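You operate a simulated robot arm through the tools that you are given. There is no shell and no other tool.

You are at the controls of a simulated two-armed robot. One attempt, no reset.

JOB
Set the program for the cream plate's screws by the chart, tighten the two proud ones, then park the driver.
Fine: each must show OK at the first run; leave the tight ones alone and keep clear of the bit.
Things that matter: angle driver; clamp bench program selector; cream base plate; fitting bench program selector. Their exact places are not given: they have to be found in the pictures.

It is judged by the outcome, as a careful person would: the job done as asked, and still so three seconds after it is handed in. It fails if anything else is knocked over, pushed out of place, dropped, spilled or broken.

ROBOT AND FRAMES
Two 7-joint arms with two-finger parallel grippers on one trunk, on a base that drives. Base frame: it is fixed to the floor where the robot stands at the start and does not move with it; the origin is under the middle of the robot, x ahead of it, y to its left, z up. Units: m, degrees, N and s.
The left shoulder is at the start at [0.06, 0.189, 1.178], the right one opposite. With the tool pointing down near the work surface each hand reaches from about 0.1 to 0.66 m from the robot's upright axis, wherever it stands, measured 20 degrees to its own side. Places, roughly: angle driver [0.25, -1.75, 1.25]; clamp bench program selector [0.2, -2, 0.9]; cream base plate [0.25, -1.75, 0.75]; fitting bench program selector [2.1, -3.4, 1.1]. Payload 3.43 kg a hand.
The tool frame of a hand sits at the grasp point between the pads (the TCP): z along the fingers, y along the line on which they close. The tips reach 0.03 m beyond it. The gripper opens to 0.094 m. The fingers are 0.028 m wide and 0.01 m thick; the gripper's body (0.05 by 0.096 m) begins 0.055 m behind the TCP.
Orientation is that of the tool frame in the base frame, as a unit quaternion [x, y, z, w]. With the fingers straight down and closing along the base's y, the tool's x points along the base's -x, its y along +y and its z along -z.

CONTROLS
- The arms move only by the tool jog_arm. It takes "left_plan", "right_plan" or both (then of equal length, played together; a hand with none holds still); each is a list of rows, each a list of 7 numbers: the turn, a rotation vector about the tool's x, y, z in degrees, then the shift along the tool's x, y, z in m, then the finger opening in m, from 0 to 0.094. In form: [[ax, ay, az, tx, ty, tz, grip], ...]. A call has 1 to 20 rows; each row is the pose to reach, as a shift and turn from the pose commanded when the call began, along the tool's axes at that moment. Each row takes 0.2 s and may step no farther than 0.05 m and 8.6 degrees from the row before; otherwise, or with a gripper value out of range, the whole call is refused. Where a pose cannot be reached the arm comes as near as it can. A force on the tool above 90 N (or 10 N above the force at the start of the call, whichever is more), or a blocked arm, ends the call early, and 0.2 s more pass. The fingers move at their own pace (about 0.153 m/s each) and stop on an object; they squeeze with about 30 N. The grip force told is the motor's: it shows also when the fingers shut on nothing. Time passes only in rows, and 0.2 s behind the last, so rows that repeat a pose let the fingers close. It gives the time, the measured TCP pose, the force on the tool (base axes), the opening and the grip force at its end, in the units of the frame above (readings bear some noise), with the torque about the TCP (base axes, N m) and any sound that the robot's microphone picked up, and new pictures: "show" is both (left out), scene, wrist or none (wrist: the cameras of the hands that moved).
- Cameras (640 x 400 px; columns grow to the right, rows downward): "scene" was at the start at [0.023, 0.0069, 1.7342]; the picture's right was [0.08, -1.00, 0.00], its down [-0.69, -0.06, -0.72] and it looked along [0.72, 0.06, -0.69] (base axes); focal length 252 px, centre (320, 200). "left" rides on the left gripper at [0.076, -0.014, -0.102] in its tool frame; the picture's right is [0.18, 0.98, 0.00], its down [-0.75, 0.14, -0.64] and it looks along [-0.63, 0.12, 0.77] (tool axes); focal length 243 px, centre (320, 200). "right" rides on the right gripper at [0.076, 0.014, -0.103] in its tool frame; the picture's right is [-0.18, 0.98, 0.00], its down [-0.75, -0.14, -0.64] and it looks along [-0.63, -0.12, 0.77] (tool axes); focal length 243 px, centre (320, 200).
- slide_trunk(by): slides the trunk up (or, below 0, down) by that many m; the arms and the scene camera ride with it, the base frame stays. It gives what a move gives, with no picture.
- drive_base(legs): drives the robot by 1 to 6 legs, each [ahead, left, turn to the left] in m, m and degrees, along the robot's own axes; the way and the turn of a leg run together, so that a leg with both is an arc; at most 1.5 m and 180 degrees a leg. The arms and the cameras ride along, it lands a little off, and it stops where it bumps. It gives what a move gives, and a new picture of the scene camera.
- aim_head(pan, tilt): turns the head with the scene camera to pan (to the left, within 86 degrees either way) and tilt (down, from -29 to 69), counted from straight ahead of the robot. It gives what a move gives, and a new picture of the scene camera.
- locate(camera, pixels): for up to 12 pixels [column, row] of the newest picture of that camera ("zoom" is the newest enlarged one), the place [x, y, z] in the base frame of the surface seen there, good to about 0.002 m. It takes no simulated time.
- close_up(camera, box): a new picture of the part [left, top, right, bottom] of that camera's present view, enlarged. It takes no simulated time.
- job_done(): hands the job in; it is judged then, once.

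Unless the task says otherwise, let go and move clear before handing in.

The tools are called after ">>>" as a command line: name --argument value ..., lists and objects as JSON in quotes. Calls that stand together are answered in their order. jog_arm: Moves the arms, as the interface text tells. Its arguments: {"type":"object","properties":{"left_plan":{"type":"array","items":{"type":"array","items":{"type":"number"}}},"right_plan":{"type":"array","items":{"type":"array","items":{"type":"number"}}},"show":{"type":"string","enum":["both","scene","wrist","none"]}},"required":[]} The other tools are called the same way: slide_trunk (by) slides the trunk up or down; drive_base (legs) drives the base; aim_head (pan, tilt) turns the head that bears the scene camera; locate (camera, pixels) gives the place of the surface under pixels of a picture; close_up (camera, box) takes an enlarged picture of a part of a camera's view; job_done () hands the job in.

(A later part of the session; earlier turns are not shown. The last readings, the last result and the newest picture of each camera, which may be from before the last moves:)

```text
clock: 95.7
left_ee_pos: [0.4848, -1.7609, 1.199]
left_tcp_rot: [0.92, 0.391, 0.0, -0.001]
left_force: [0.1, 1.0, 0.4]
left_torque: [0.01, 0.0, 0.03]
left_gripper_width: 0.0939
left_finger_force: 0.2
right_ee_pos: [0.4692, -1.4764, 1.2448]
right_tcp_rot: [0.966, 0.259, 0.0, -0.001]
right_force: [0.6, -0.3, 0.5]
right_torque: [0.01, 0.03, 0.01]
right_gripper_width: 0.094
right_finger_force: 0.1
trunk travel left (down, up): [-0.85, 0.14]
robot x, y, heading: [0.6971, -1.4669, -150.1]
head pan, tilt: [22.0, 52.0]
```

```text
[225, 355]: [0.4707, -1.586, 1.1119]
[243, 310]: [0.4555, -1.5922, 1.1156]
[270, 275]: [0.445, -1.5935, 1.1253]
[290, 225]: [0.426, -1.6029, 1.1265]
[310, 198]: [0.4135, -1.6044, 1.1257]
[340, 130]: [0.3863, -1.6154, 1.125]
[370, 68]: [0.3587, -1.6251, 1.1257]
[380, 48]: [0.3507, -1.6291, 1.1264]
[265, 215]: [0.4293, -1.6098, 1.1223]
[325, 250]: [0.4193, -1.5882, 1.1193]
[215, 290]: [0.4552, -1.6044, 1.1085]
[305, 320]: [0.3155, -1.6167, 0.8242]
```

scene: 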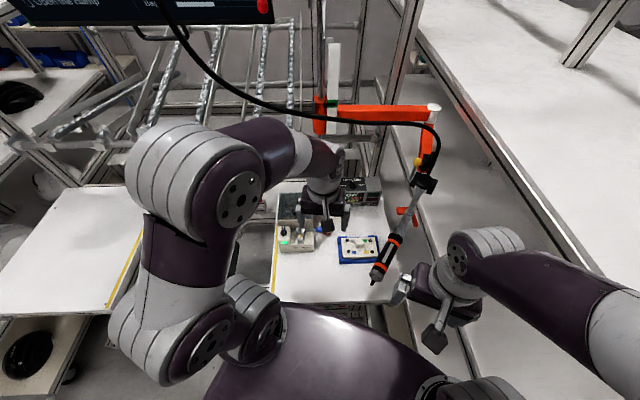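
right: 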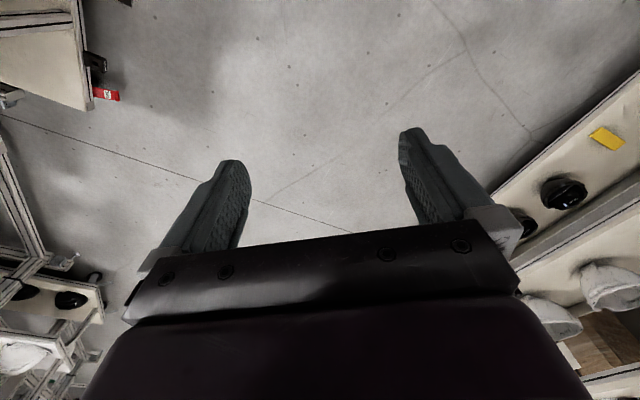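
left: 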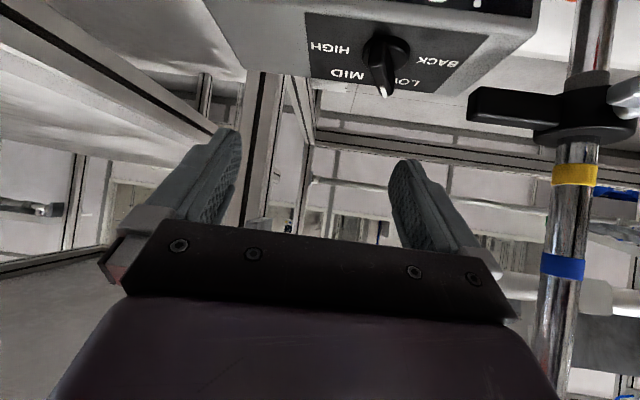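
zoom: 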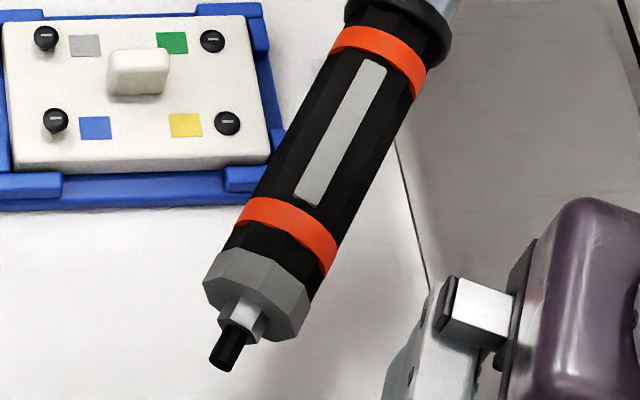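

Handle positions: hex cap at t≈0.21–0.22 m from the bit axis, near ring 0.19–0.20, light strip 0.125–0.184, axis height z≈1.107. I bring the right hand, tilted back 30° and aligned with the handle, to a pre-grasp above its near end.

>>> jog_arm --right_plan '[[0.76, -7.5, 2.83, -0.0131, 0.0241, 0.0, 0.08], [1.52, -15, 5.67, -0.0263, 0.0483, 0.015, 0.08], [2.28, -22.4, 8.5, -0.0394, 0.0724, 0.035, 0.08], [3.04, -29.9, 11.33, -0.0525, 0.0965, 0.0598, 0.08]]' --show "both"

```text
clock: 96.7
left_ee_pos: [0.4831, -1.763, 1.1983]
left_tcp_rot: [0.92, 0.392, 0.001, -0.001]
left_force: [-0.8, -1.0, -0.4]
left_torque: [0.02, -0.01, 0.02]
left_gripper_width: 0.0938
left_finger_force: 0.0
right_ee_pos: [0.4722, -1.5898, 1.1822]
right_tcp_rot: [0.953, 0.156, -0.256, 0.041]
right_force: [-0.9, -0.5, -0.6]
right_torque: [0.02, 0.02, 0.02]
right_gripper_width: 0.08
right_finger_force: 0.0
trunk travel left (down, up): [-0.85, 0.14]
robot x, y, heading: [0.6969, -1.4622, -149.9]
head pan, tilt: [22.0, 52.0]
```

scene: 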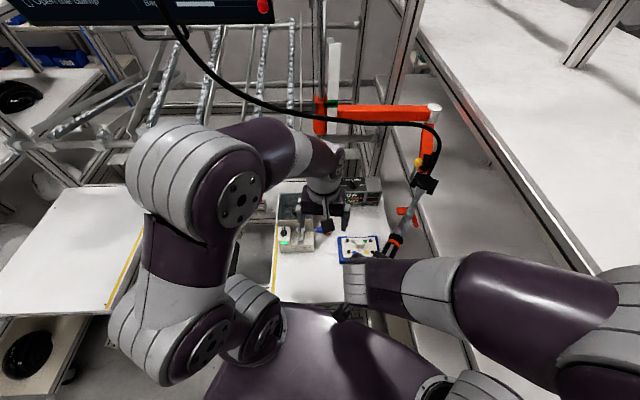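
right: 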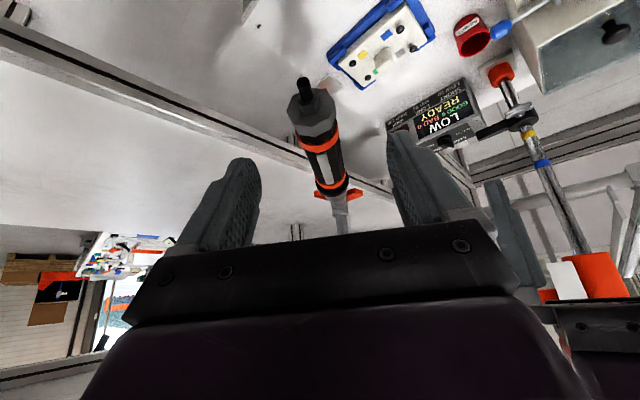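

The right wrist view shows the handle centred between the fingers (hex cap at (312,115), display LOW/READY at (440,110)). I check the right forearm's clearance to the trolley.

>>> locate --camera "scene" --pixels '[[370, 270], [430, 280], [500, 290], [560, 300], [610, 320], [600, 380], [470, 390], [635, 285], [400, 310]]'

>>> locate --camera "right" --pixels '[[303, 82], [312, 112], [318, 140], [330, 190], [240, 165], [395, 140], [335, 205]]'

```text
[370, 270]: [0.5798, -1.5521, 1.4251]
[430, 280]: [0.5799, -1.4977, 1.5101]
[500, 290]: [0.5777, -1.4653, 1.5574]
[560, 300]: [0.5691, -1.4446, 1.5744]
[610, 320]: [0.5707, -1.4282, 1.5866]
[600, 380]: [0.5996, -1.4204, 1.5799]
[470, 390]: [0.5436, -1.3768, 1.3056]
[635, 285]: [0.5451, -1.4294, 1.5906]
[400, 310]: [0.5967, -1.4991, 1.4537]
```

```text
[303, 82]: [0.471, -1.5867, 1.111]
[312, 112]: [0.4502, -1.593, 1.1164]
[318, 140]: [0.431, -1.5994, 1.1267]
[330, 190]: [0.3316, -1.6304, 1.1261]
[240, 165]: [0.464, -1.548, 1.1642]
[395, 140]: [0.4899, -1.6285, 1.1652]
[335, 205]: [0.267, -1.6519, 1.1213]
```

The handle's axis is located and the elbow is clear of the trolley. I correct 4 mm sideways and lower the open fingers astride the near end of the handle.

>>> jog_arm --right_plan '[[0, 0, 0, 0.0, -0.0038, 0.02, 0.08], [0, 0, 0, 0.0015, -0.0038, 0.05, 0.08], [0, 0, 0, 0.0025, -0.0038, 0.07, 0.08], [0, 0, 0, 0.0034, -0.0038, 0.0849, 0.08]]' --show "wrist"

```text
clock: 97.5
left_ee_pos: [0.4838, -1.7619, 1.1985]
left_tcp_rot: [0.92, 0.392, -0.001, 0.0]
left_force: [0.0, 0.1, -0.5]
left_torque: [0.02, 0.0, 0.0]
left_gripper_width: 0.094
left_finger_force: 0.0
right_ee_pos: [0.441, -1.599, 1.1306]
right_tcp_rot: [0.952, 0.155, -0.257, 0.052]
right_force: [-2.7, -2.7, 4.0]
right_torque: [0.29, -0.63, -0.3]
right_gripper_width: 0.0799
right_finger_force: 0.1
trunk travel left (down, up): [-0.85, 0.14]
robot x, y, heading: [0.6958, -1.4631, -149.9]
head pan, tilt: [22.0, 52.0]
stopped in row 4 (right hand): the force on the tool passed its limit at 139 N (the readings are from after the stop); the commanded pose is now the measured one
```

right: 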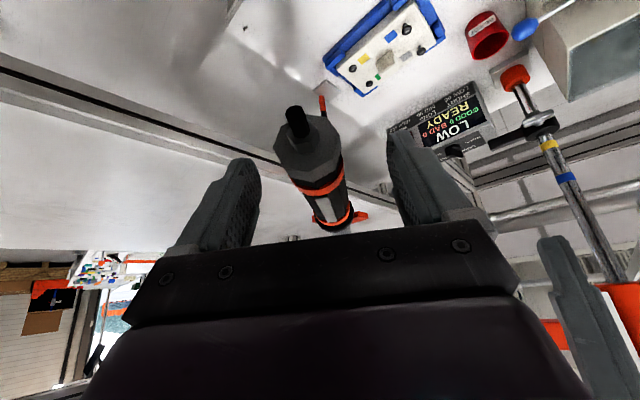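

The hand stopped hard: the contact estimate puts it at the wrist camera, touching the robot's own chest (camera at about [0.557,-1.575,1.18], chest edge 13 cm ahead of the axis). The driver is untouched. I back the hand off and then move the base back for more room.

>>> jog_arm --right_plan '[[0, 0, 0, -0.01, 0, -0.02, 0.08], [0, 0, 0, -0.03, 0, -0.045, 0.08], [0, 0, 0, -0.05, 0, -0.06, 0.08]]' --show "both"

```text
clock: 98.3
left_ee_pos: [0.4823, -1.7619, 1.1971]
left_tcp_rot: [0.92, 0.392, 0.0, 0.0]
left_force: [0.2, -0.1, 0.9]
left_torque: [0.0, -0.02, 0.02]
left_gripper_width: 0.0941
left_finger_force: 0.1
right_ee_pos: [0.4277, -1.603, 1.2087]
right_tcp_rot: [0.953, 0.155, -0.257, 0.049]
right_force: [-0.1, -0.5, -1.3]
right_torque: [-0.02, 0.04, 0.03]
right_gripper_width: 0.0797
right_finger_force: 0.1
trunk travel left (down, up): [-0.85, 0.14]
robot x, y, heading: [0.692, -1.4656, -150.4]
head pan, tilt: [22.0, 52.0]
```

scene: 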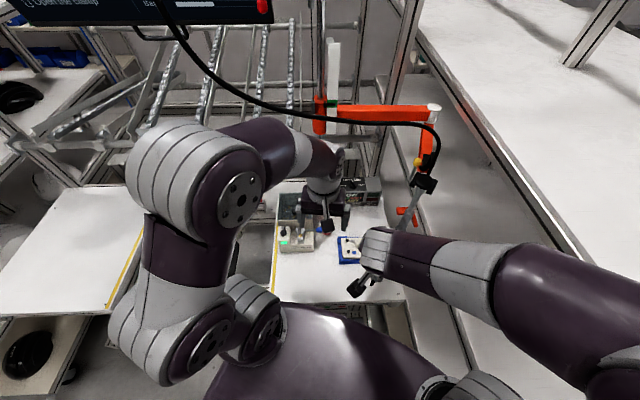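
right: 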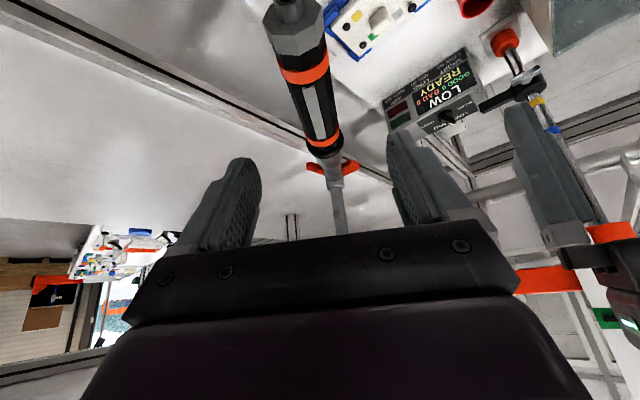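

The driver sits unmoved in its fork (wrist view, handle at (310,90)). I drive back about 0.14 m, a little right, and turn 10° left.

>>> drive_base --legs '[[-0.14, -0.044, 0], [0, 0, 10]]'

>>> aim_head --pan 5 --tilt 55

```text
clock: 100.4
left_ee_pos: [0.6362, -1.6857, 1.1979]
left_tcp_rot: [0.883, 0.47, 0.0, 0.0]
left_force: [0.4, 0.3, 0.3]
left_torque: [0.03, 0.0, 0.0]
left_gripper_width: 0.0941
left_finger_force: 0.1
right_ee_pos: [0.5541, -1.5385, 1.2095]
right_tcp_rot: [0.936, 0.238, -0.251, 0.072]
right_force: [-0.5, 0.2, -0.3]
right_torque: [0.03, -0.01, -0.02]
right_gripper_width: 0.08
right_finger_force: 0.0
trunk travel left (down, up): [-0.85, 0.14]
robot x, y, heading: [0.7953, -1.3538, -139.8]
head pan, tilt: [22.0, 52.0]
```

scene: 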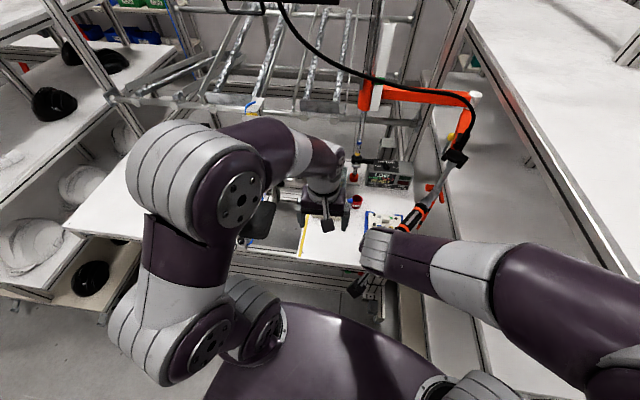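

```text
clock: 101.2
left_ee_pos: [0.6367, -1.6861, 1.1973]
left_tcp_rot: [0.883, 0.47, 0.0, 0.0]
left_force: [-0.1, -0.1, 0.7]
left_torque: [0.01, -0.02, 0.01]
left_gripper_width: 0.0941
left_finger_force: 0.0
right_ee_pos: [0.5537, -1.539, 1.2084]
right_tcp_rot: [0.936, 0.237, -0.251, 0.072]
right_force: [-0.2, 0.2, 0.0]
right_torque: [0.02, 0.02, -0.04]
right_gripper_width: 0.08
right_finger_force: 0.2
trunk travel left (down, up): [-0.85, 0.14]
robot x, y, heading: [0.7949, -1.3545, -139.8]
head pan, tilt: [5.0, 55.0]
```

scene: 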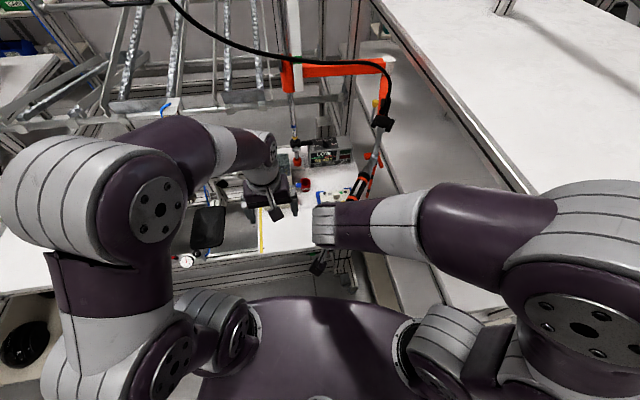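

There is room now. I shift the left hand aside to the left and bring the right hand to the pre-grasp above the handle's near end.

>>> jog_arm --left_plan '[[0, 0, 0, 0.0, 0.04, -0.01, 0.094], [0, 0, 0, 0.01, 0.08, -0.02, 0.094], [0, 0, 0, 0.02, 0.12, -0.03, 0.094]]' --right_plan '[[2.1, 0.05, 3.0, -0.022, 0.001, 0.0218, 0.08], [4.2, 0.11, 6.0, -0.0439, 0.002, 0.0437, 0.08], [6.28, 0.16, 9.02, -0.0658, 0.0028, 0.0655, 0.08]]' --show "both"

```text
clock: 102.0
left_ee_pos: [0.7469, -1.7355, 1.2271]
left_tcp_rot: [0.883, 0.47, 0.001, -0.001]
left_force: [-0.8, 0.8, -0.7]
left_torque: [0.03, 0.0, 0.0]
left_gripper_width: 0.0941
left_finger_force: 0.0
right_ee_pos: [0.4765, -1.5838, 1.1846]
right_tcp_rot: [0.954, 0.15, -0.256, 0.04]
right_force: [-0.9, 0.1, 0.5]
right_torque: [-0.02, -0.04, 0.01]
right_gripper_width: 0.0799
right_finger_force: 0.1
trunk travel left (down, up): [-0.85, 0.14]
robot x, y, heading: [0.7933, -1.3562, -140.2]
head pan, tilt: [5.0, 55.0]
```

scene: 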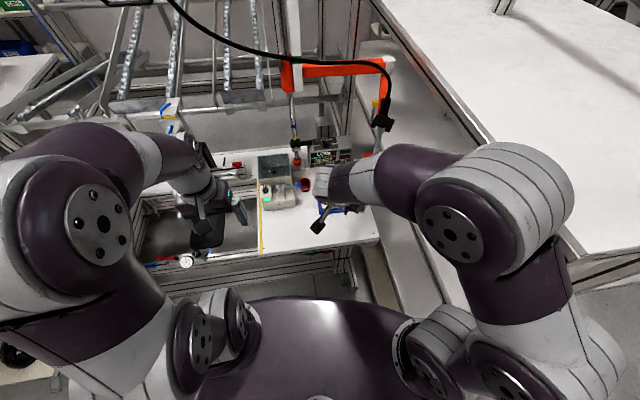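
right: 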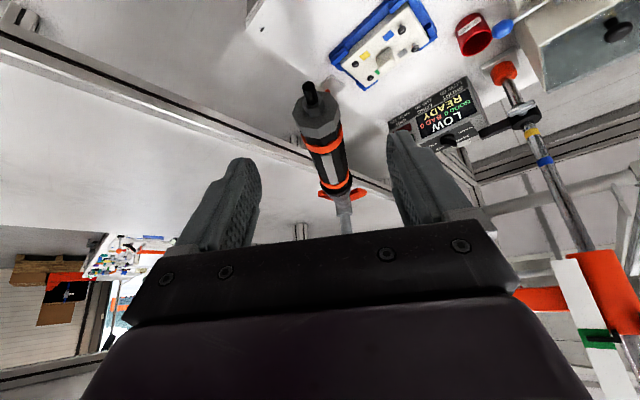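
left: 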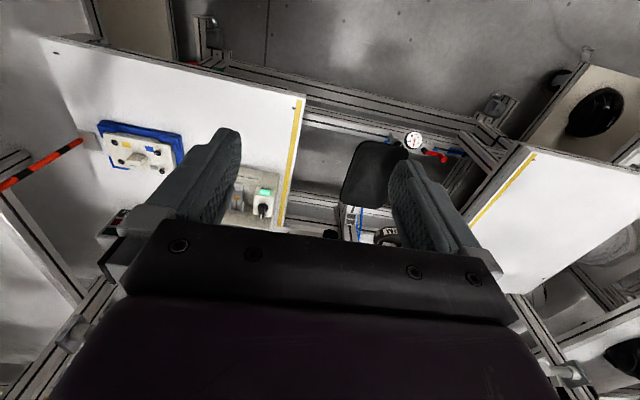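

The handle is between the fingers again. I check the sideways offset by locating handle and fingers.

>>> locate --camera "right" --pixels '[[310, 90], [320, 122], [324, 145], [338, 190], [240, 165], [395, 145]]'

```text
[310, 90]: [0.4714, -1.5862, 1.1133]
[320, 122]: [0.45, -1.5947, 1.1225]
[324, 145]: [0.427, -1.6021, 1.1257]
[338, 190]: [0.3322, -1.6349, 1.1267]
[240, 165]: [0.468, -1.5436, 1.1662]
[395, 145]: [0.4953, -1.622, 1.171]
```

The hand is centred within 1 mm. I lower it 9 cm along the fingers onto the handle, fingers open.

>>> jog_arm --right_plan '[[0, 0, 0, 0, 0, 0.03, 0.07], [0, 0, 0, 0, 0.0005, 0.055, 0.07], [0, 0, 0, 0, 0.001, 0.075, 0.07], [0, 0, 0, -0.0008, 0.0012, 0.09, 0.07]]' --show "wrist"

```text
clock: 103.0
left_ee_pos: [0.7471, -1.7369, 1.2275]
left_tcp_rot: [0.883, 0.47, 0.001, 0.0]
left_force: [-0.5, -0.2, 0.7]
left_torque: [-0.03, -0.02, -0.01]
left_gripper_width: 0.0937
left_finger_force: 0.0
right_ee_pos: [0.4334, -1.6009, 1.1071]
right_tcp_rot: [0.954, 0.149, -0.256, 0.041]
right_force: [-0.1, -0.1, -0.2]
right_torque: [0.0, -0.02, -0.01]
right_gripper_width: 0.0701
right_finger_force: 0.0
trunk travel left (down, up): [-0.85, 0.14]
robot x, y, heading: [0.7936, -1.3557, -140.2]
head pan, tilt: [5.0, 55.0]
```

right: 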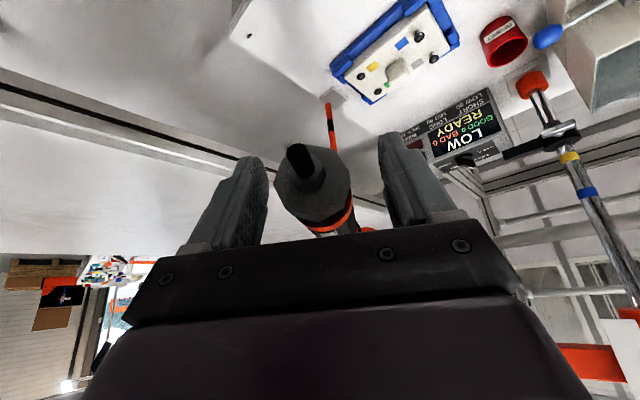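

No contact forces; the handle end is between the pads. I close the gripper on it.

>>> jog_arm --right_plan '[[0, 0, 0, 0, 0, 0, 0.045], [0, 0, 0, 0, 0, 0, 0.02], [0, 0, 0, 0, 0, 0, 0.02]]' --show "wrist"

```text
clock: 103.8
left_ee_pos: [0.7472, -1.7356, 1.2284]
left_tcp_rot: [0.882, 0.471, 0.0, 0.001]
left_force: [0.0, -0.2, -0.4]
left_torque: [-0.01, 0.02, 0.01]
left_gripper_width: 0.094
left_finger_force: 0.1
right_ee_pos: [0.4346, -1.5987, 1.1068]
right_tcp_rot: [0.954, 0.149, -0.256, 0.04]
right_force: [-0.3, -0.1, 0.8]
right_torque: [-0.04, 0.02, 0.03]
right_gripper_width: 0.0448
right_finger_force: 30.0
trunk travel left (down, up): [-0.85, 0.14]
robot x, y, heading: [0.7945, -1.355, -139.9]
head pan, tilt: [5.0, 55.0]
```

right: 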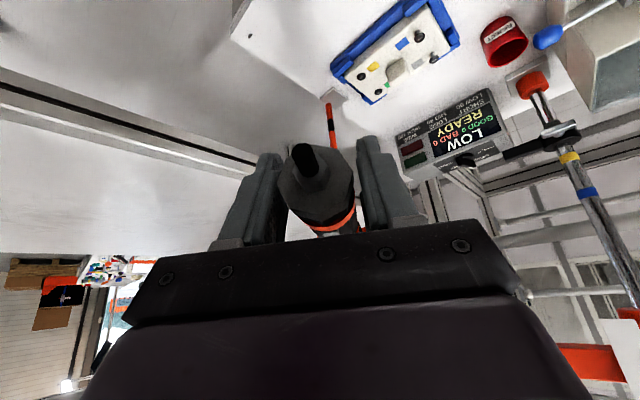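

The handle is gripped (width 44.8 mm, 30 N), display still LOW/READY. I pull gently 2 cm straight out along the handle and watch the forces.

>>> jog_arm --right_plan '[[0, 0, 0, 0.0043, 0, -0.0025, 0.02], [0, 0, 0, 0.0087, 0, -0.005, 0.02], [0, 0, 0, 0.013, 0, -0.0075, 0.02], [0, 0, 0, 0.0173, 0, -0.01, 0.02]]' --show "wrist"

```text
clock: 104.8
left_ee_pos: [0.7474, -1.736, 1.2288]
left_tcp_rot: [0.882, 0.47, 0.001, 0.0]
left_force: [0.0, 0.2, -0.1]
left_torque: [0.01, 0.03, -0.03]
left_gripper_width: 0.0938
left_finger_force: 0.0
right_ee_pos: [0.4528, -1.5936, 1.1077]
right_tcp_rot: [0.954, 0.149, -0.256, 0.04]
right_force: [0.1, -0.4, 0.1]
right_torque: [-0.04, 0.11, 0.03]
right_gripper_width: 0.0445
right_finger_force: 29.7
trunk travel left (down, up): [-0.85, 0.14]
robot x, y, heading: [0.7939, -1.355, -139.8]
head pan, tilt: [5.0, 55.0]
```

right: 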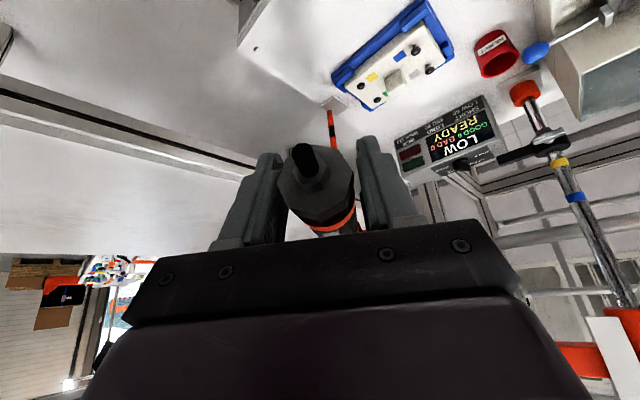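

It moves freely with almost no force. I pull 5 cm further to clear the fork, then look at the scene.

>>> jog_arm --right_plan '[[0, 0, 0, 0.013, 0, -0.0075, 0.02], [0, 0, 0, 0.026, 0, -0.015, 0.02], [0, 0, 0, 0.0433, 0, -0.025, 0.02]]' --show "both"

>>> close_up --camera "scene" --box '[280, 60, 420, 240]'

```text
clock: 105.6
left_ee_pos: [0.7485, -1.7361, 1.2271]
left_tcp_rot: [0.883, 0.47, 0.0, 0.0]
left_force: [-0.4, -0.8, -1.0]
left_torque: [-0.01, -0.05, -0.02]
left_gripper_width: 0.0942
left_finger_force: 0.1
right_ee_pos: [0.5012, -1.5786, 1.1081]
right_tcp_rot: [0.954, 0.15, -0.256, 0.04]
right_force: [-0.3, 0.1, -0.1]
right_torque: [0.12, -0.17, -0.04]
right_gripper_width: 0.0446
right_finger_force: 29.6
trunk travel left (down, up): [-0.85, 0.14]
robot x, y, heading: [0.7962, -1.3549, -139.9]
head pan, tilt: [5.0, 55.0]
```

scene: 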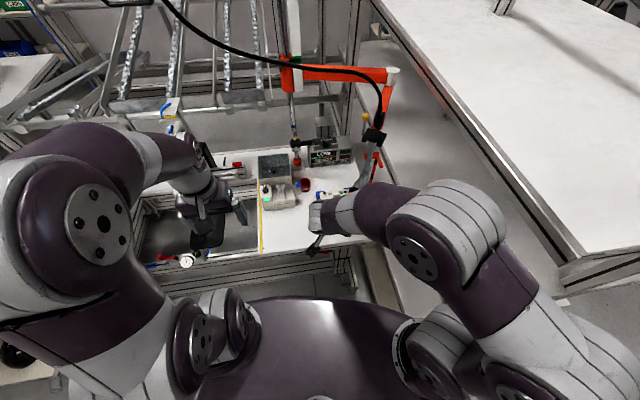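
right: 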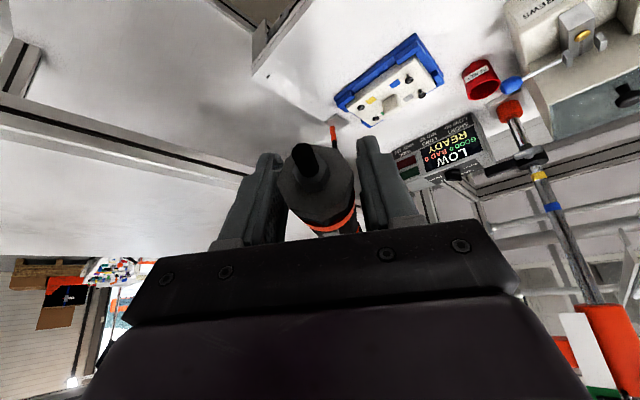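

```text
2.22 times, centred on (350, 150) of scene
```

zoom: 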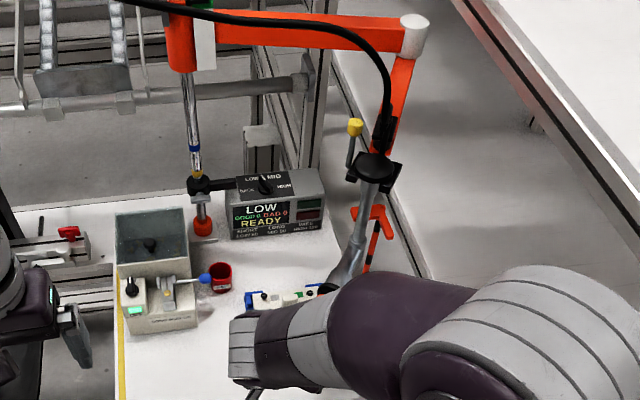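

The driver is out of the fork and floats freely; display LOW/READY. I measure the plate's screws precisely through the right wrist camera, which sees them from close by.

>>> close_up --camera "right" --box '[330, 25, 450, 135]'

```text
3.64 times, centred on (390, 80) of right
```

zoom: 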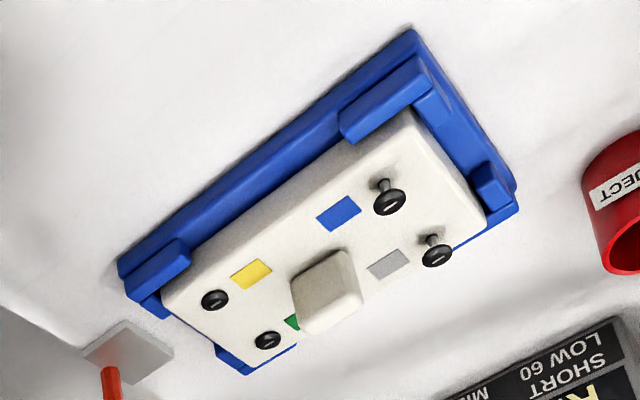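

>>> locate --camera "zoom" --pixels '[[389, 202], [436, 254], [215, 299], [267, 340], [389, 204], [437, 256], [385, 183], [432, 237], [340, 212], [325, 285]]'

```text
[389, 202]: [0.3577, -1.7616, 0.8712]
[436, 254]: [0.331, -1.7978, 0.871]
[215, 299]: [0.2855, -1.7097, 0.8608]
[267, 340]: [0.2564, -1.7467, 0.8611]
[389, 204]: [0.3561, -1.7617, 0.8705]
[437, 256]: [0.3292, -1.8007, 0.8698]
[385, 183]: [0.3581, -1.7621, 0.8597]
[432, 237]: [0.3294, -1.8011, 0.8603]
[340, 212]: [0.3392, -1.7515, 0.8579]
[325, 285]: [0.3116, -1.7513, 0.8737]
```

Screws measured: proud S2 (blue) at [0.357,-1.762,0.871], proud S1 (grey) at [0.330,-1.800,0.870]; the tight ones are at z 0.861. I begin swinging the handle toward the robot while moving the bit toward S2, first two small steps to feel whether the yaw is free.

>>> jog_arm --right_plan '[[-3.25, 0, -5.63, 0.0008, -0.0029, -0.0005, 0.02], [-6.5, 0, -11.26, -0.0007, -0.0052, 0.0004, 0.02]]' --show "both"

```text
clock: 106.2
left_ee_pos: [0.7476, -1.7357, 1.2286]
left_tcp_rot: [0.883, 0.47, 0.0, 0.0]
left_force: [0.4, 0.4, 0.6]
left_torque: [-0.02, 0.02, 0.0]
left_gripper_width: 0.0941
left_finger_force: 0.1
right_ee_pos: [0.4982, -1.5739, 1.1082]
right_tcp_rot: [0.931, 0.258, -0.25, 0.069]
right_force: [0.5, -0.4, 0.5]
right_torque: [-0.14, 0.05, -0.06]
right_gripper_width: 0.0446
right_finger_force: 29.3
trunk travel left (down, up): [-0.85, 0.14]
robot x, y, heading: [0.7963, -1.3566, -140.1]
head pan, tilt: [5.0, 55.0]
```

scene: 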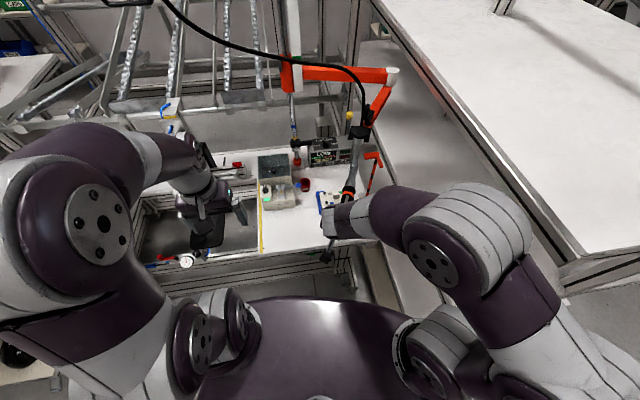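
right: 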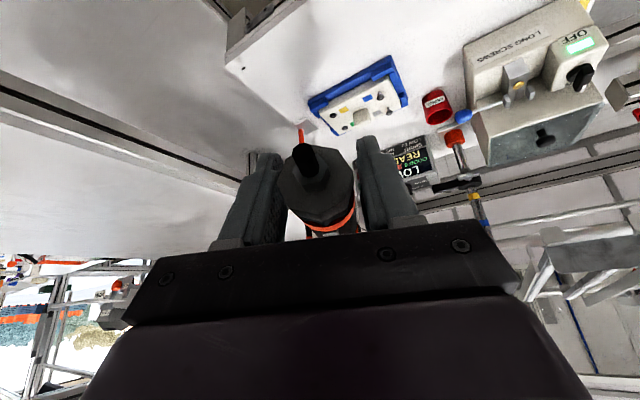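

The yaw swings freely with no force. I continue the swing so the bit comes above S2 with the handle pointing to the robot.

>>> jog_arm --right_plan '[[-3.25, 0, -5.63, -0.0033, -0.0027, 0.0019, 0.02], [-6.5, 0, -11.26, -0.0088, -0.0052, 0.0051, 0.02], [-9.75, 0, -16.89, -0.0169, -0.007, 0.0097, 0.02], [-13, 0, -22.52, -0.0268, -0.0079, 0.0155, 0.02]]' --show "both"

>>> close_up --camera "scene" --box '[280, 60, 420, 240]'

```text
clock: 107.2
left_ee_pos: [0.7478, -1.736, 1.2268]
left_tcp_rot: [0.883, 0.47, 0.001, -0.001]
left_force: [-0.2, 0.0, 0.0]
left_torque: [-0.03, 0.0, -0.02]
left_gripper_width: 0.0938
left_finger_force: 0.1
right_ee_pos: [0.4664, -1.5837, 1.106]
right_tcp_rot: [0.849, 0.46, -0.228, 0.123]
right_force: [-0.2, -0.3, 0.8]
right_torque: [0.16, -0.07, -0.04]
right_gripper_width: 0.0449
right_finger_force: 30.0
trunk travel left (down, up): [-0.85, 0.14]
robot x, y, heading: [0.797, -1.3569, -139.9]
head pan, tilt: [5.0, 55.0]
```

scene: 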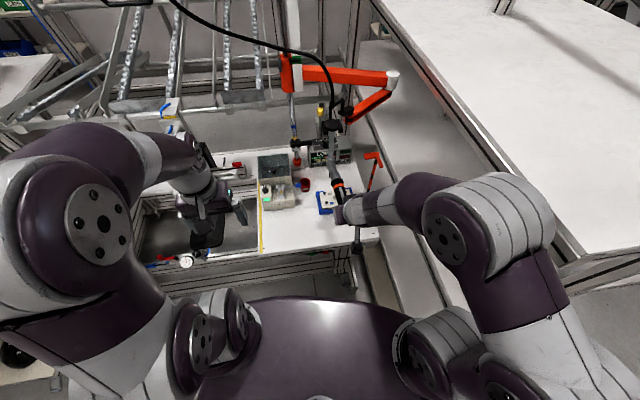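
right: 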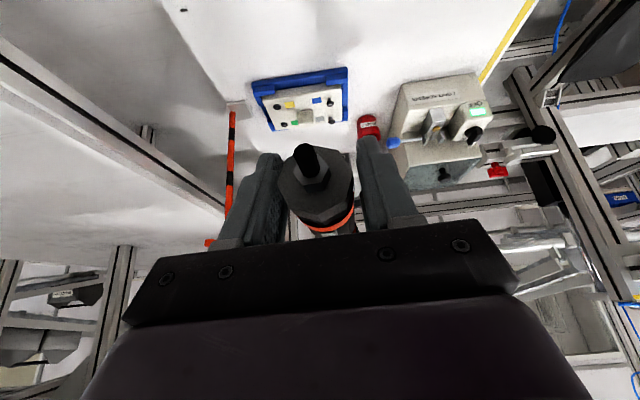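

```text
2.22 times, centred on (350, 150) of scene
```

zoom: 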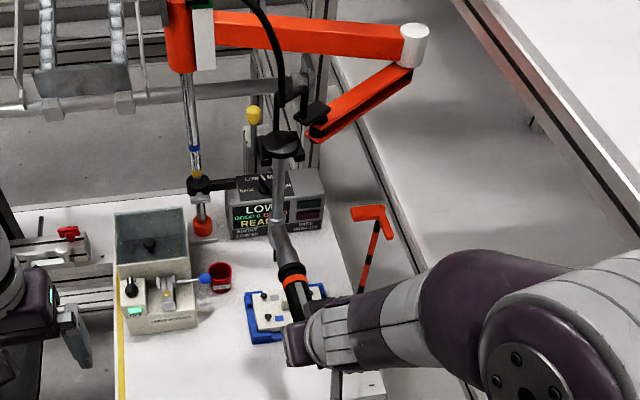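

The driver now points to the robot with its head near S2's position. I zoom in to see whether the bit is visible from the head camera.

>>> close_up --camera "scene" --box '[315, 150, 365, 230]'

>>> close_up --camera "scene" --box '[318, 165, 350, 195]'

```text
5.00 times, centred on (340, 190) of scene
```

zoom: 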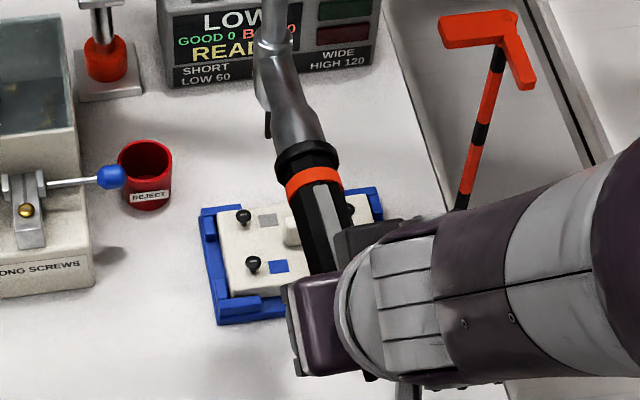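

```text
13.33 times, centred on (334, 180) of scene
```

zoom: 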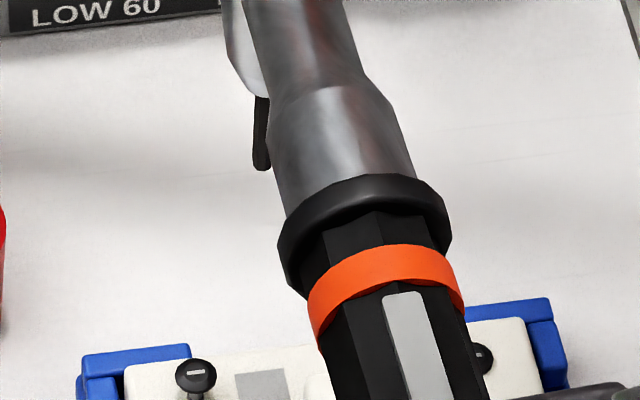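

The bit is visible left of the handle at (262,100)–(262,168). I locate it and its neighbours.

>>> locate --camera "zoom" --pixels '[[262, 105], [262, 120], [262, 140], [262, 155], [262, 164], [245, 60], [235, 40], [195, 372], [290, 10], [257, 130], [266, 130]]'

```text
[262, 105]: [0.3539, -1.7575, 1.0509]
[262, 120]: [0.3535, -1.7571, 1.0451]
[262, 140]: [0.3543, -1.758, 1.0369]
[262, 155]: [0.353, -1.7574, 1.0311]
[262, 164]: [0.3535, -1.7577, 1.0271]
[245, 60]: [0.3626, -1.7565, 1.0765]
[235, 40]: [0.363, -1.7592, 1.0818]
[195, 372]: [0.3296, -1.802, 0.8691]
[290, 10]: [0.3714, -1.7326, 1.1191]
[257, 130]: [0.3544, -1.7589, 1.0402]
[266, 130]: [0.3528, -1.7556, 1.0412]
```

The bit's axis is at about [0.352,-1.759], tip z≈1.026, agreeing with the grip geometry. I locate both proud screw heads with the same camera for consistency.

>>> close_up --camera "scene" --box '[322, 184, 350, 212]'

```text
14.29 times, centred on (336, 198) of scene
```

zoom: 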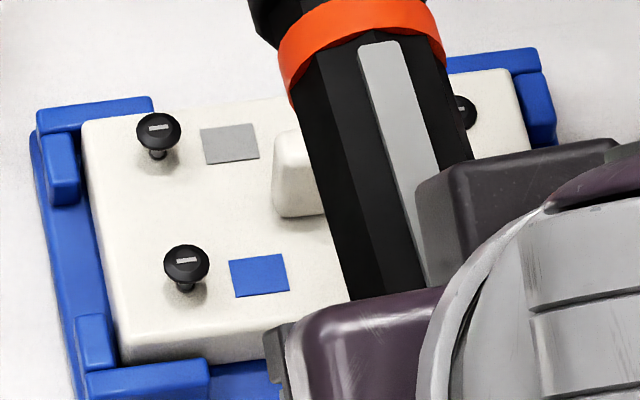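

>>> locate --camera "zoom" --pixels '[[158, 128], [158, 120], [145, 130], [172, 130], [186, 261], [186, 253], [172, 263], [200, 263], [400, 150], [130, 350]]'

```text
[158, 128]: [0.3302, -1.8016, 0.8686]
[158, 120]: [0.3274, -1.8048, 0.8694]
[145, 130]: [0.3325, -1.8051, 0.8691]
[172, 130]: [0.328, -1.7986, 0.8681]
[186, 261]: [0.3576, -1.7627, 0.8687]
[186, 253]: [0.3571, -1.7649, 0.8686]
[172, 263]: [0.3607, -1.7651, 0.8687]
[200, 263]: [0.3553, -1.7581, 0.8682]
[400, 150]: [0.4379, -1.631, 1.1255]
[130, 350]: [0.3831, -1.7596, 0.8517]
```

S2's head is at [0.357,-1.762,0.869] and the bit needs a shift of about 6 mm in x and -4 mm in y. I make that correction and lower the driver until the bit hovers about 1 cm above S2.

>>> jog_arm --right_plan '[[0, 0, 0, -0.0002, 0.007, 0.0001, 0.02], [0, 0, 0, 0.015, 0.007, 0.026, 0.02], [0, 0, 0, 0.03, 0.007, 0.052, 0.02], [0, 0, 0, 0.045, 0.007, 0.078, 0.02], [0, 0, 0, 0.06, 0.007, 0.104, 0.02], [0, 0, 0, 0.0705, 0.007, 0.1222, 0.02]]' --show "both"

>>> close_up --camera "scene" --box '[300, 140, 380, 240]'

```text
clock: 108.6
left_ee_pos: [0.748, -1.7361, 1.2272]
left_tcp_rot: [0.882, 0.471, 0.001, 0.0]
left_force: [0.2, -0.1, 0.8]
left_torque: [0.0, 0.02, -0.04]
left_gripper_width: 0.0939
left_finger_force: 0.0
right_ee_pos: [0.473, -1.5885, 0.9671]
right_tcp_rot: [0.849, 0.46, -0.228, 0.123]
right_force: [-0.5, 0.8, 3.3]
right_torque: [0.51, 0.02, 0.01]
right_gripper_width: 0.0449
right_finger_force: 30.0
trunk travel left (down, up): [-0.85, 0.14]
robot x, y, heading: [0.7938, -1.3522, -139.9]
head pan, tilt: [5.0, 55.0]
```

scene: 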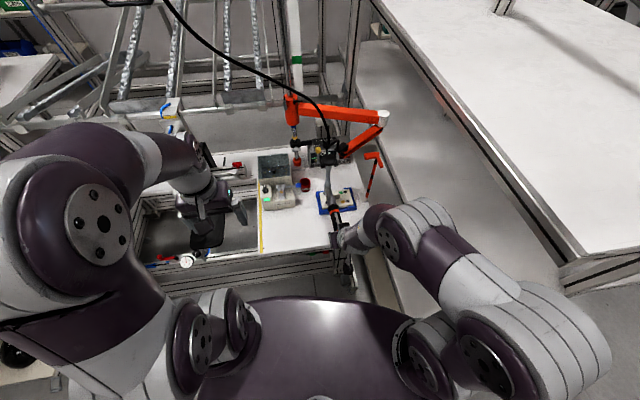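
right: 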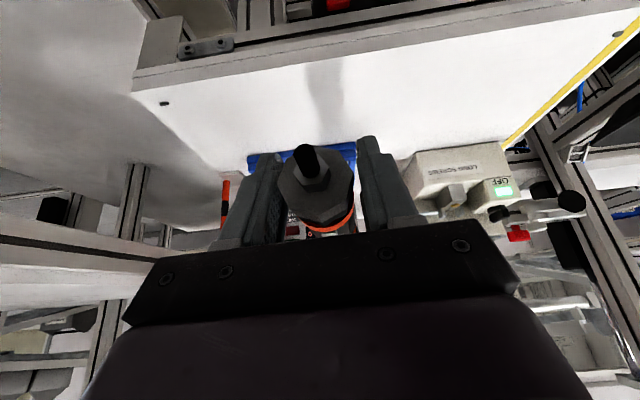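

```text
4.00 times, centred on (340, 190) of scene
```

zoom: 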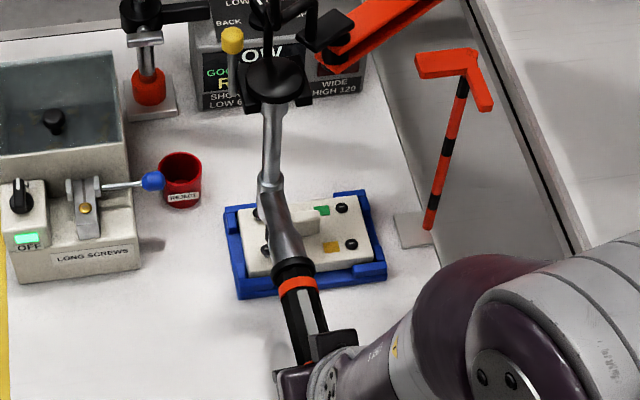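

The driver is lowered with only 3 N upward pull. I zoom in on the bit and S2.

>>> close_up --camera "scene" --box '[352, 188, 382, 218]'

>>> close_up --camera "scene" --box '[356, 186, 376, 212]'

```text
13.33 times, centred on (367, 203) of scene
```

zoom: 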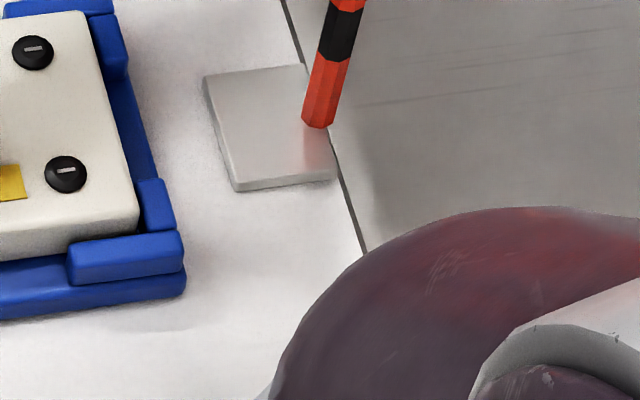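

```text
15.38 times, centred on (366, 199) of scene
```

zoom: 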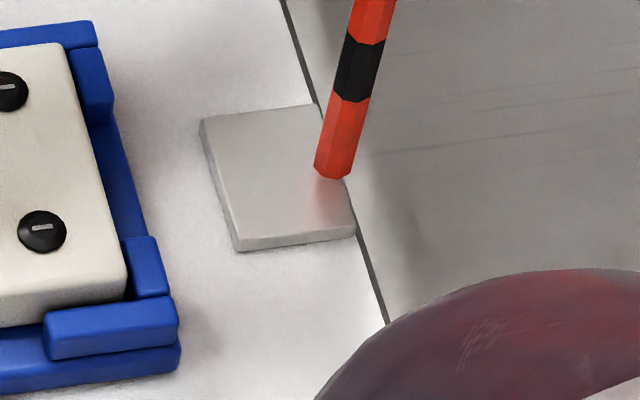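

I aim the close-up properly at the driver's head.

>>> close_up --camera "scene" --box '[314, 182, 346, 214]'

```text
12.50 times, centred on (330, 198) of scene
```

zoom: 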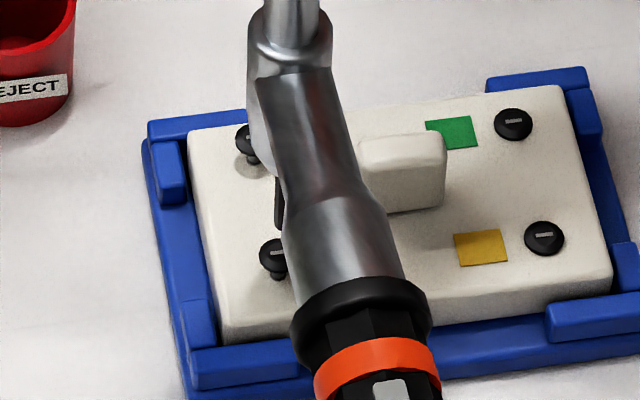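

The bit is visible at (278,185)–(278,228), just above S2's head at (274,254). I locate both.

>>> locate --camera "zoom" --pixels '[[277, 185], [278, 200], [278, 212], [279, 222], [280, 228], [270, 252], [268, 246], [264, 256], [275, 262], [245, 140]]'

```text
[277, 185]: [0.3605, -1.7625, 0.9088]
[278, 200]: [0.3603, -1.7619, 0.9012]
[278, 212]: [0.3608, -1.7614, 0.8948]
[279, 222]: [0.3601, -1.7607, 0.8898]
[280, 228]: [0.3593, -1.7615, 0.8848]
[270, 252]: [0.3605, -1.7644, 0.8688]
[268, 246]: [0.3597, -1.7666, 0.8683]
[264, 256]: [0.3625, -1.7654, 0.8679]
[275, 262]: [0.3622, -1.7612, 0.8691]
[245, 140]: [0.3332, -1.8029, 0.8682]
```

The bit is within about 1 mm of S2's centre, tip at z 0.8845, 16 mm above the head. I lower 14 mm to just above the head.

>>> jog_arm --right_plan '[[0, 0, 0, 0.0025, 0, 0.0043, 0.02], [0, 0, 0, 0.005, 0, 0.0087, 0.02], [0, 0, 0, 0.007, 0, 0.0121, 0.02]]' --show "scene"

>>> close_up --camera "scene" --box '[314, 184, 346, 216]'

```text
clock: 109.4
left_ee_pos: [0.748, -1.7367, 1.2282]
left_tcp_rot: [0.882, 0.471, 0.0, 0.0]
left_force: [-0.7, 0.6, 0.2]
left_torque: [0.01, 0.0, 0.0]
left_gripper_width: 0.094
left_finger_force: 0.0
right_ee_pos: [0.4728, -1.5877, 0.9528]
right_tcp_rot: [0.85, 0.459, -0.228, 0.123]
right_force: [0.6, 0.7, 3.9]
right_torque: [0.15, -0.13, -0.01]
right_gripper_width: 0.0447
right_finger_force: 29.6
trunk travel left (down, up): [-0.85, 0.14]
robot x, y, heading: [0.7975, -1.3545, -140.2]
head pan, tilt: [5.0, 55.0]
```

scene: 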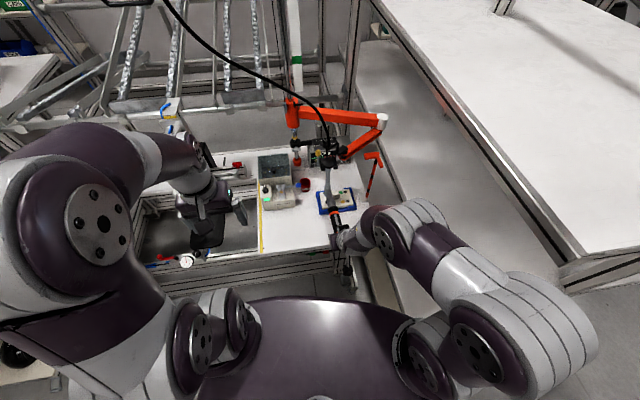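

```text
12.50 times, centred on (330, 200) of scene
```

zoom: 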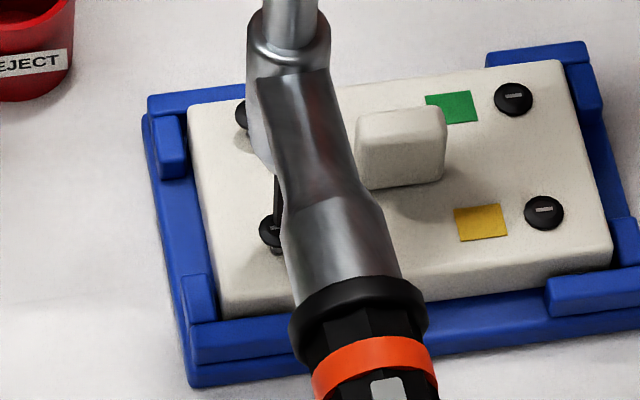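

The bit tip sits right over S2's head centre (277,225). I press down 3 mm more, gently, and see whether it starts by push.

>>> jog_arm --right_plan '[[0, 0, 0, 0.0008, 0, 0.0013, 0.02], [0, 0, 0, 0.0015, 0, 0.0026, 0.02], [0, 0, 0, 0.0015, 0, 0.0026, 0.02]]' --show "scene"

>>> close_up --camera "scene" --box '[300, 140, 360, 180]'

```text
clock: 110.2
left_ee_pos: [0.7474, -1.7353, 1.2281]
left_tcp_rot: [0.883, 0.47, 0.0, 0.0]
left_force: [1.0, 0.1, 0.4]
left_torque: [-0.01, -0.01, -0.01]
left_gripper_width: 0.0942
left_finger_force: 0.1
right_ee_pos: [0.4734, -1.5875, 0.9495]
right_tcp_rot: [0.849, 0.46, -0.229, 0.123]
right_force: [-0.7, 0.4, 10.4]
right_torque: [0.2, -0.18, 0.02]
right_gripper_width: 0.0447
right_finger_force: 29.7
trunk travel left (down, up): [-0.85, 0.14]
robot x, y, heading: [0.7941, -1.355, -139.9]
head pan, tilt: [5.0, 55.0]
```

scene: 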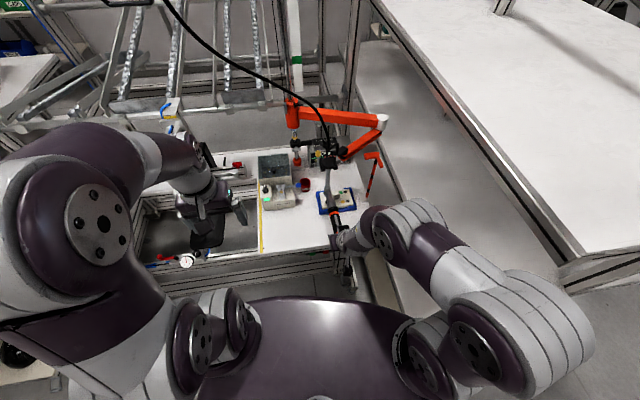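

```text
10.00 times, centred on (330, 160) of scene
```

zoom: 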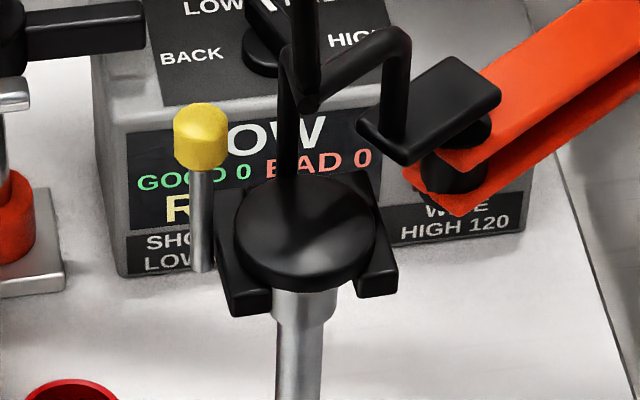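

Contact is made (about 6 N on the screw), display still READY, so nothing started. I press a little harder in small steps, watching for a start.

>>> jog_arm --right_plan '[[0, 0, 0, 0.001, 0, 0.0017, 0.02]]' --show "none"

>>> jog_arm --right_plan '[[0, 0, 0, 0.001, 0, 0.0017, 0.02]]' --show "scene"

>>> close_up --camera "scene" --box '[300, 140, 360, 180]'

```text
clock: 110.6
left_ee_pos: [0.7483, -1.7356, 1.2284]
left_tcp_rot: [0.883, 0.47, 0.0, -0.001]
left_force: [0.0, 0.0, 0.7]
left_torque: [-0.02, 0.02, 0.01]
left_gripper_width: 0.094
left_finger_force: 0.2
right_ee_pos: [0.4734, -1.5881, 0.9485]
right_tcp_rot: [0.85, 0.459, -0.229, 0.123]
right_force: [0.4, -0.2, 7.9]
right_torque: [-0.57, 0.32, 0.03]
right_gripper_width: 0.0447
right_finger_force: 30.0
trunk travel left (down, up): [-0.85, 0.14]
robot x, y, heading: [0.7972, -1.3554, -140.1]
head pan, tilt: [5.0, 55.0]
```

```text
clock: 111.0
left_ee_pos: [0.749, -1.7359, 1.2285]
left_tcp_rot: [0.882, 0.47, 0.0, 0.001]
left_force: [-0.2, -0.5, 0.0]
left_torque: [0.02, 0.0, 0.02]
left_gripper_width: 0.0939
left_finger_force: 0.1
right_ee_pos: [0.4726, -1.5864, 0.9461]
right_tcp_rot: [0.85, 0.459, -0.228, 0.123]
right_force: [-0.9, 0.8, 7.9]
right_torque: [-0.57, 0.3, 0.02]
right_gripper_width: 0.0446
right_finger_force: 30.0
trunk travel left (down, up): [-0.85, 0.14]
robot x, y, heading: [0.7966, -1.3591, -140.2]
head pan, tilt: [5.0, 55.0]
```

scene: 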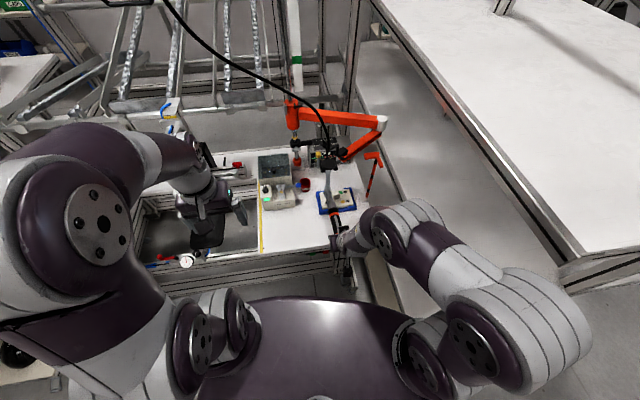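

```text
10.00 times, centred on (330, 160) of scene
```

zoom: 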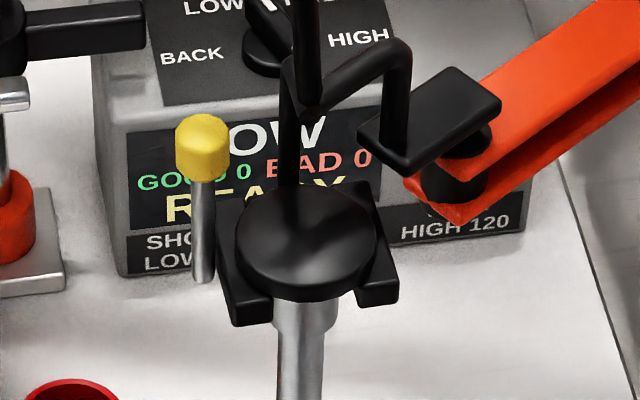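

The downward force does not build up (7.9 N) while the torque at the grip shows the handle end is giving way: pressing from the handle's end only tilts it. I look at the driver's tilt.

>>> close_up --camera "scene" --box '[300, 150, 360, 240]'

>>> close_up --camera "scene" --box '[318, 184, 342, 214]'

```text
4.44 times, centred on (330, 195) of scene
```

zoom: 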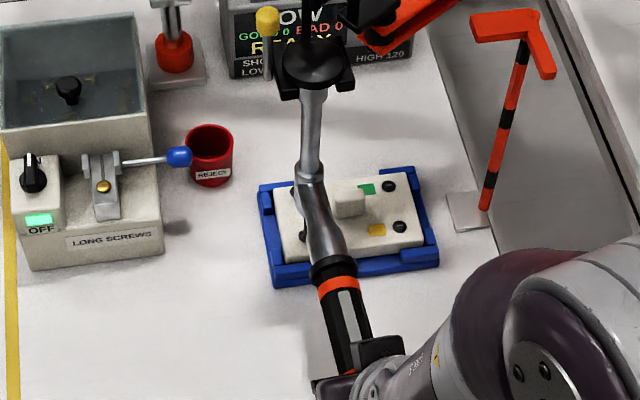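

```text
13.33 times, centred on (330, 199) of scene
```

zoom: 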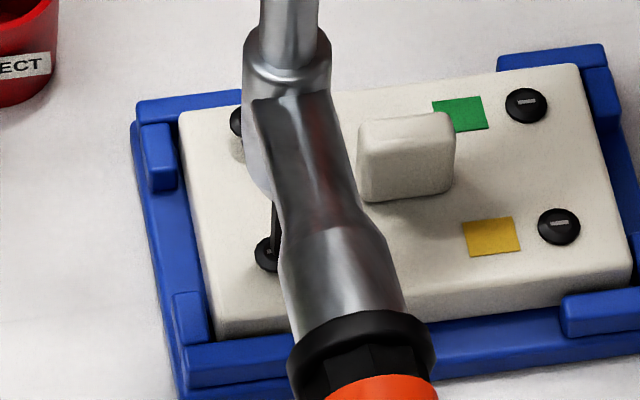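

I measure the handle's height along its length and the tube's verticality to see the tilt.

>>> locate --camera "scene" --pixels '[[329, 178], [328, 185], [329, 171], [328, 191], [333, 203], [334, 214], [336, 222], [331, 207], [325, 205]]'

>>> locate --camera "zoom" --pixels '[[290, 20], [288, 60], [290, 110], [310, 160], [330, 250], [365, 330], [380, 390], [272, 215], [262, 255], [258, 245]]'

```text
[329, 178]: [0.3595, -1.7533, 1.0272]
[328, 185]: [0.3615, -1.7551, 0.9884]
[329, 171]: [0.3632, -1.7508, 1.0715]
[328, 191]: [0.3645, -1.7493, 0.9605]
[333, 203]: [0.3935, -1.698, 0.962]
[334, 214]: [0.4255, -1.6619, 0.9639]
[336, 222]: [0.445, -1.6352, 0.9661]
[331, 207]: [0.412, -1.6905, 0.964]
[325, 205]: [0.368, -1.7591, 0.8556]
```

```text
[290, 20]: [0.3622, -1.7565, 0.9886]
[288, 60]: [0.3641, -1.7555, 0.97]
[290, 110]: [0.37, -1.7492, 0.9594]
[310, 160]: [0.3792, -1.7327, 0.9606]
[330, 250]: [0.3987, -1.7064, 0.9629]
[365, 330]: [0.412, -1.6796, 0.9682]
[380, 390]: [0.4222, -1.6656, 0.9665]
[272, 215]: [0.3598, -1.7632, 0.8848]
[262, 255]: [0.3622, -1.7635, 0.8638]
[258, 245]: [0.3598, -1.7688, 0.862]
```

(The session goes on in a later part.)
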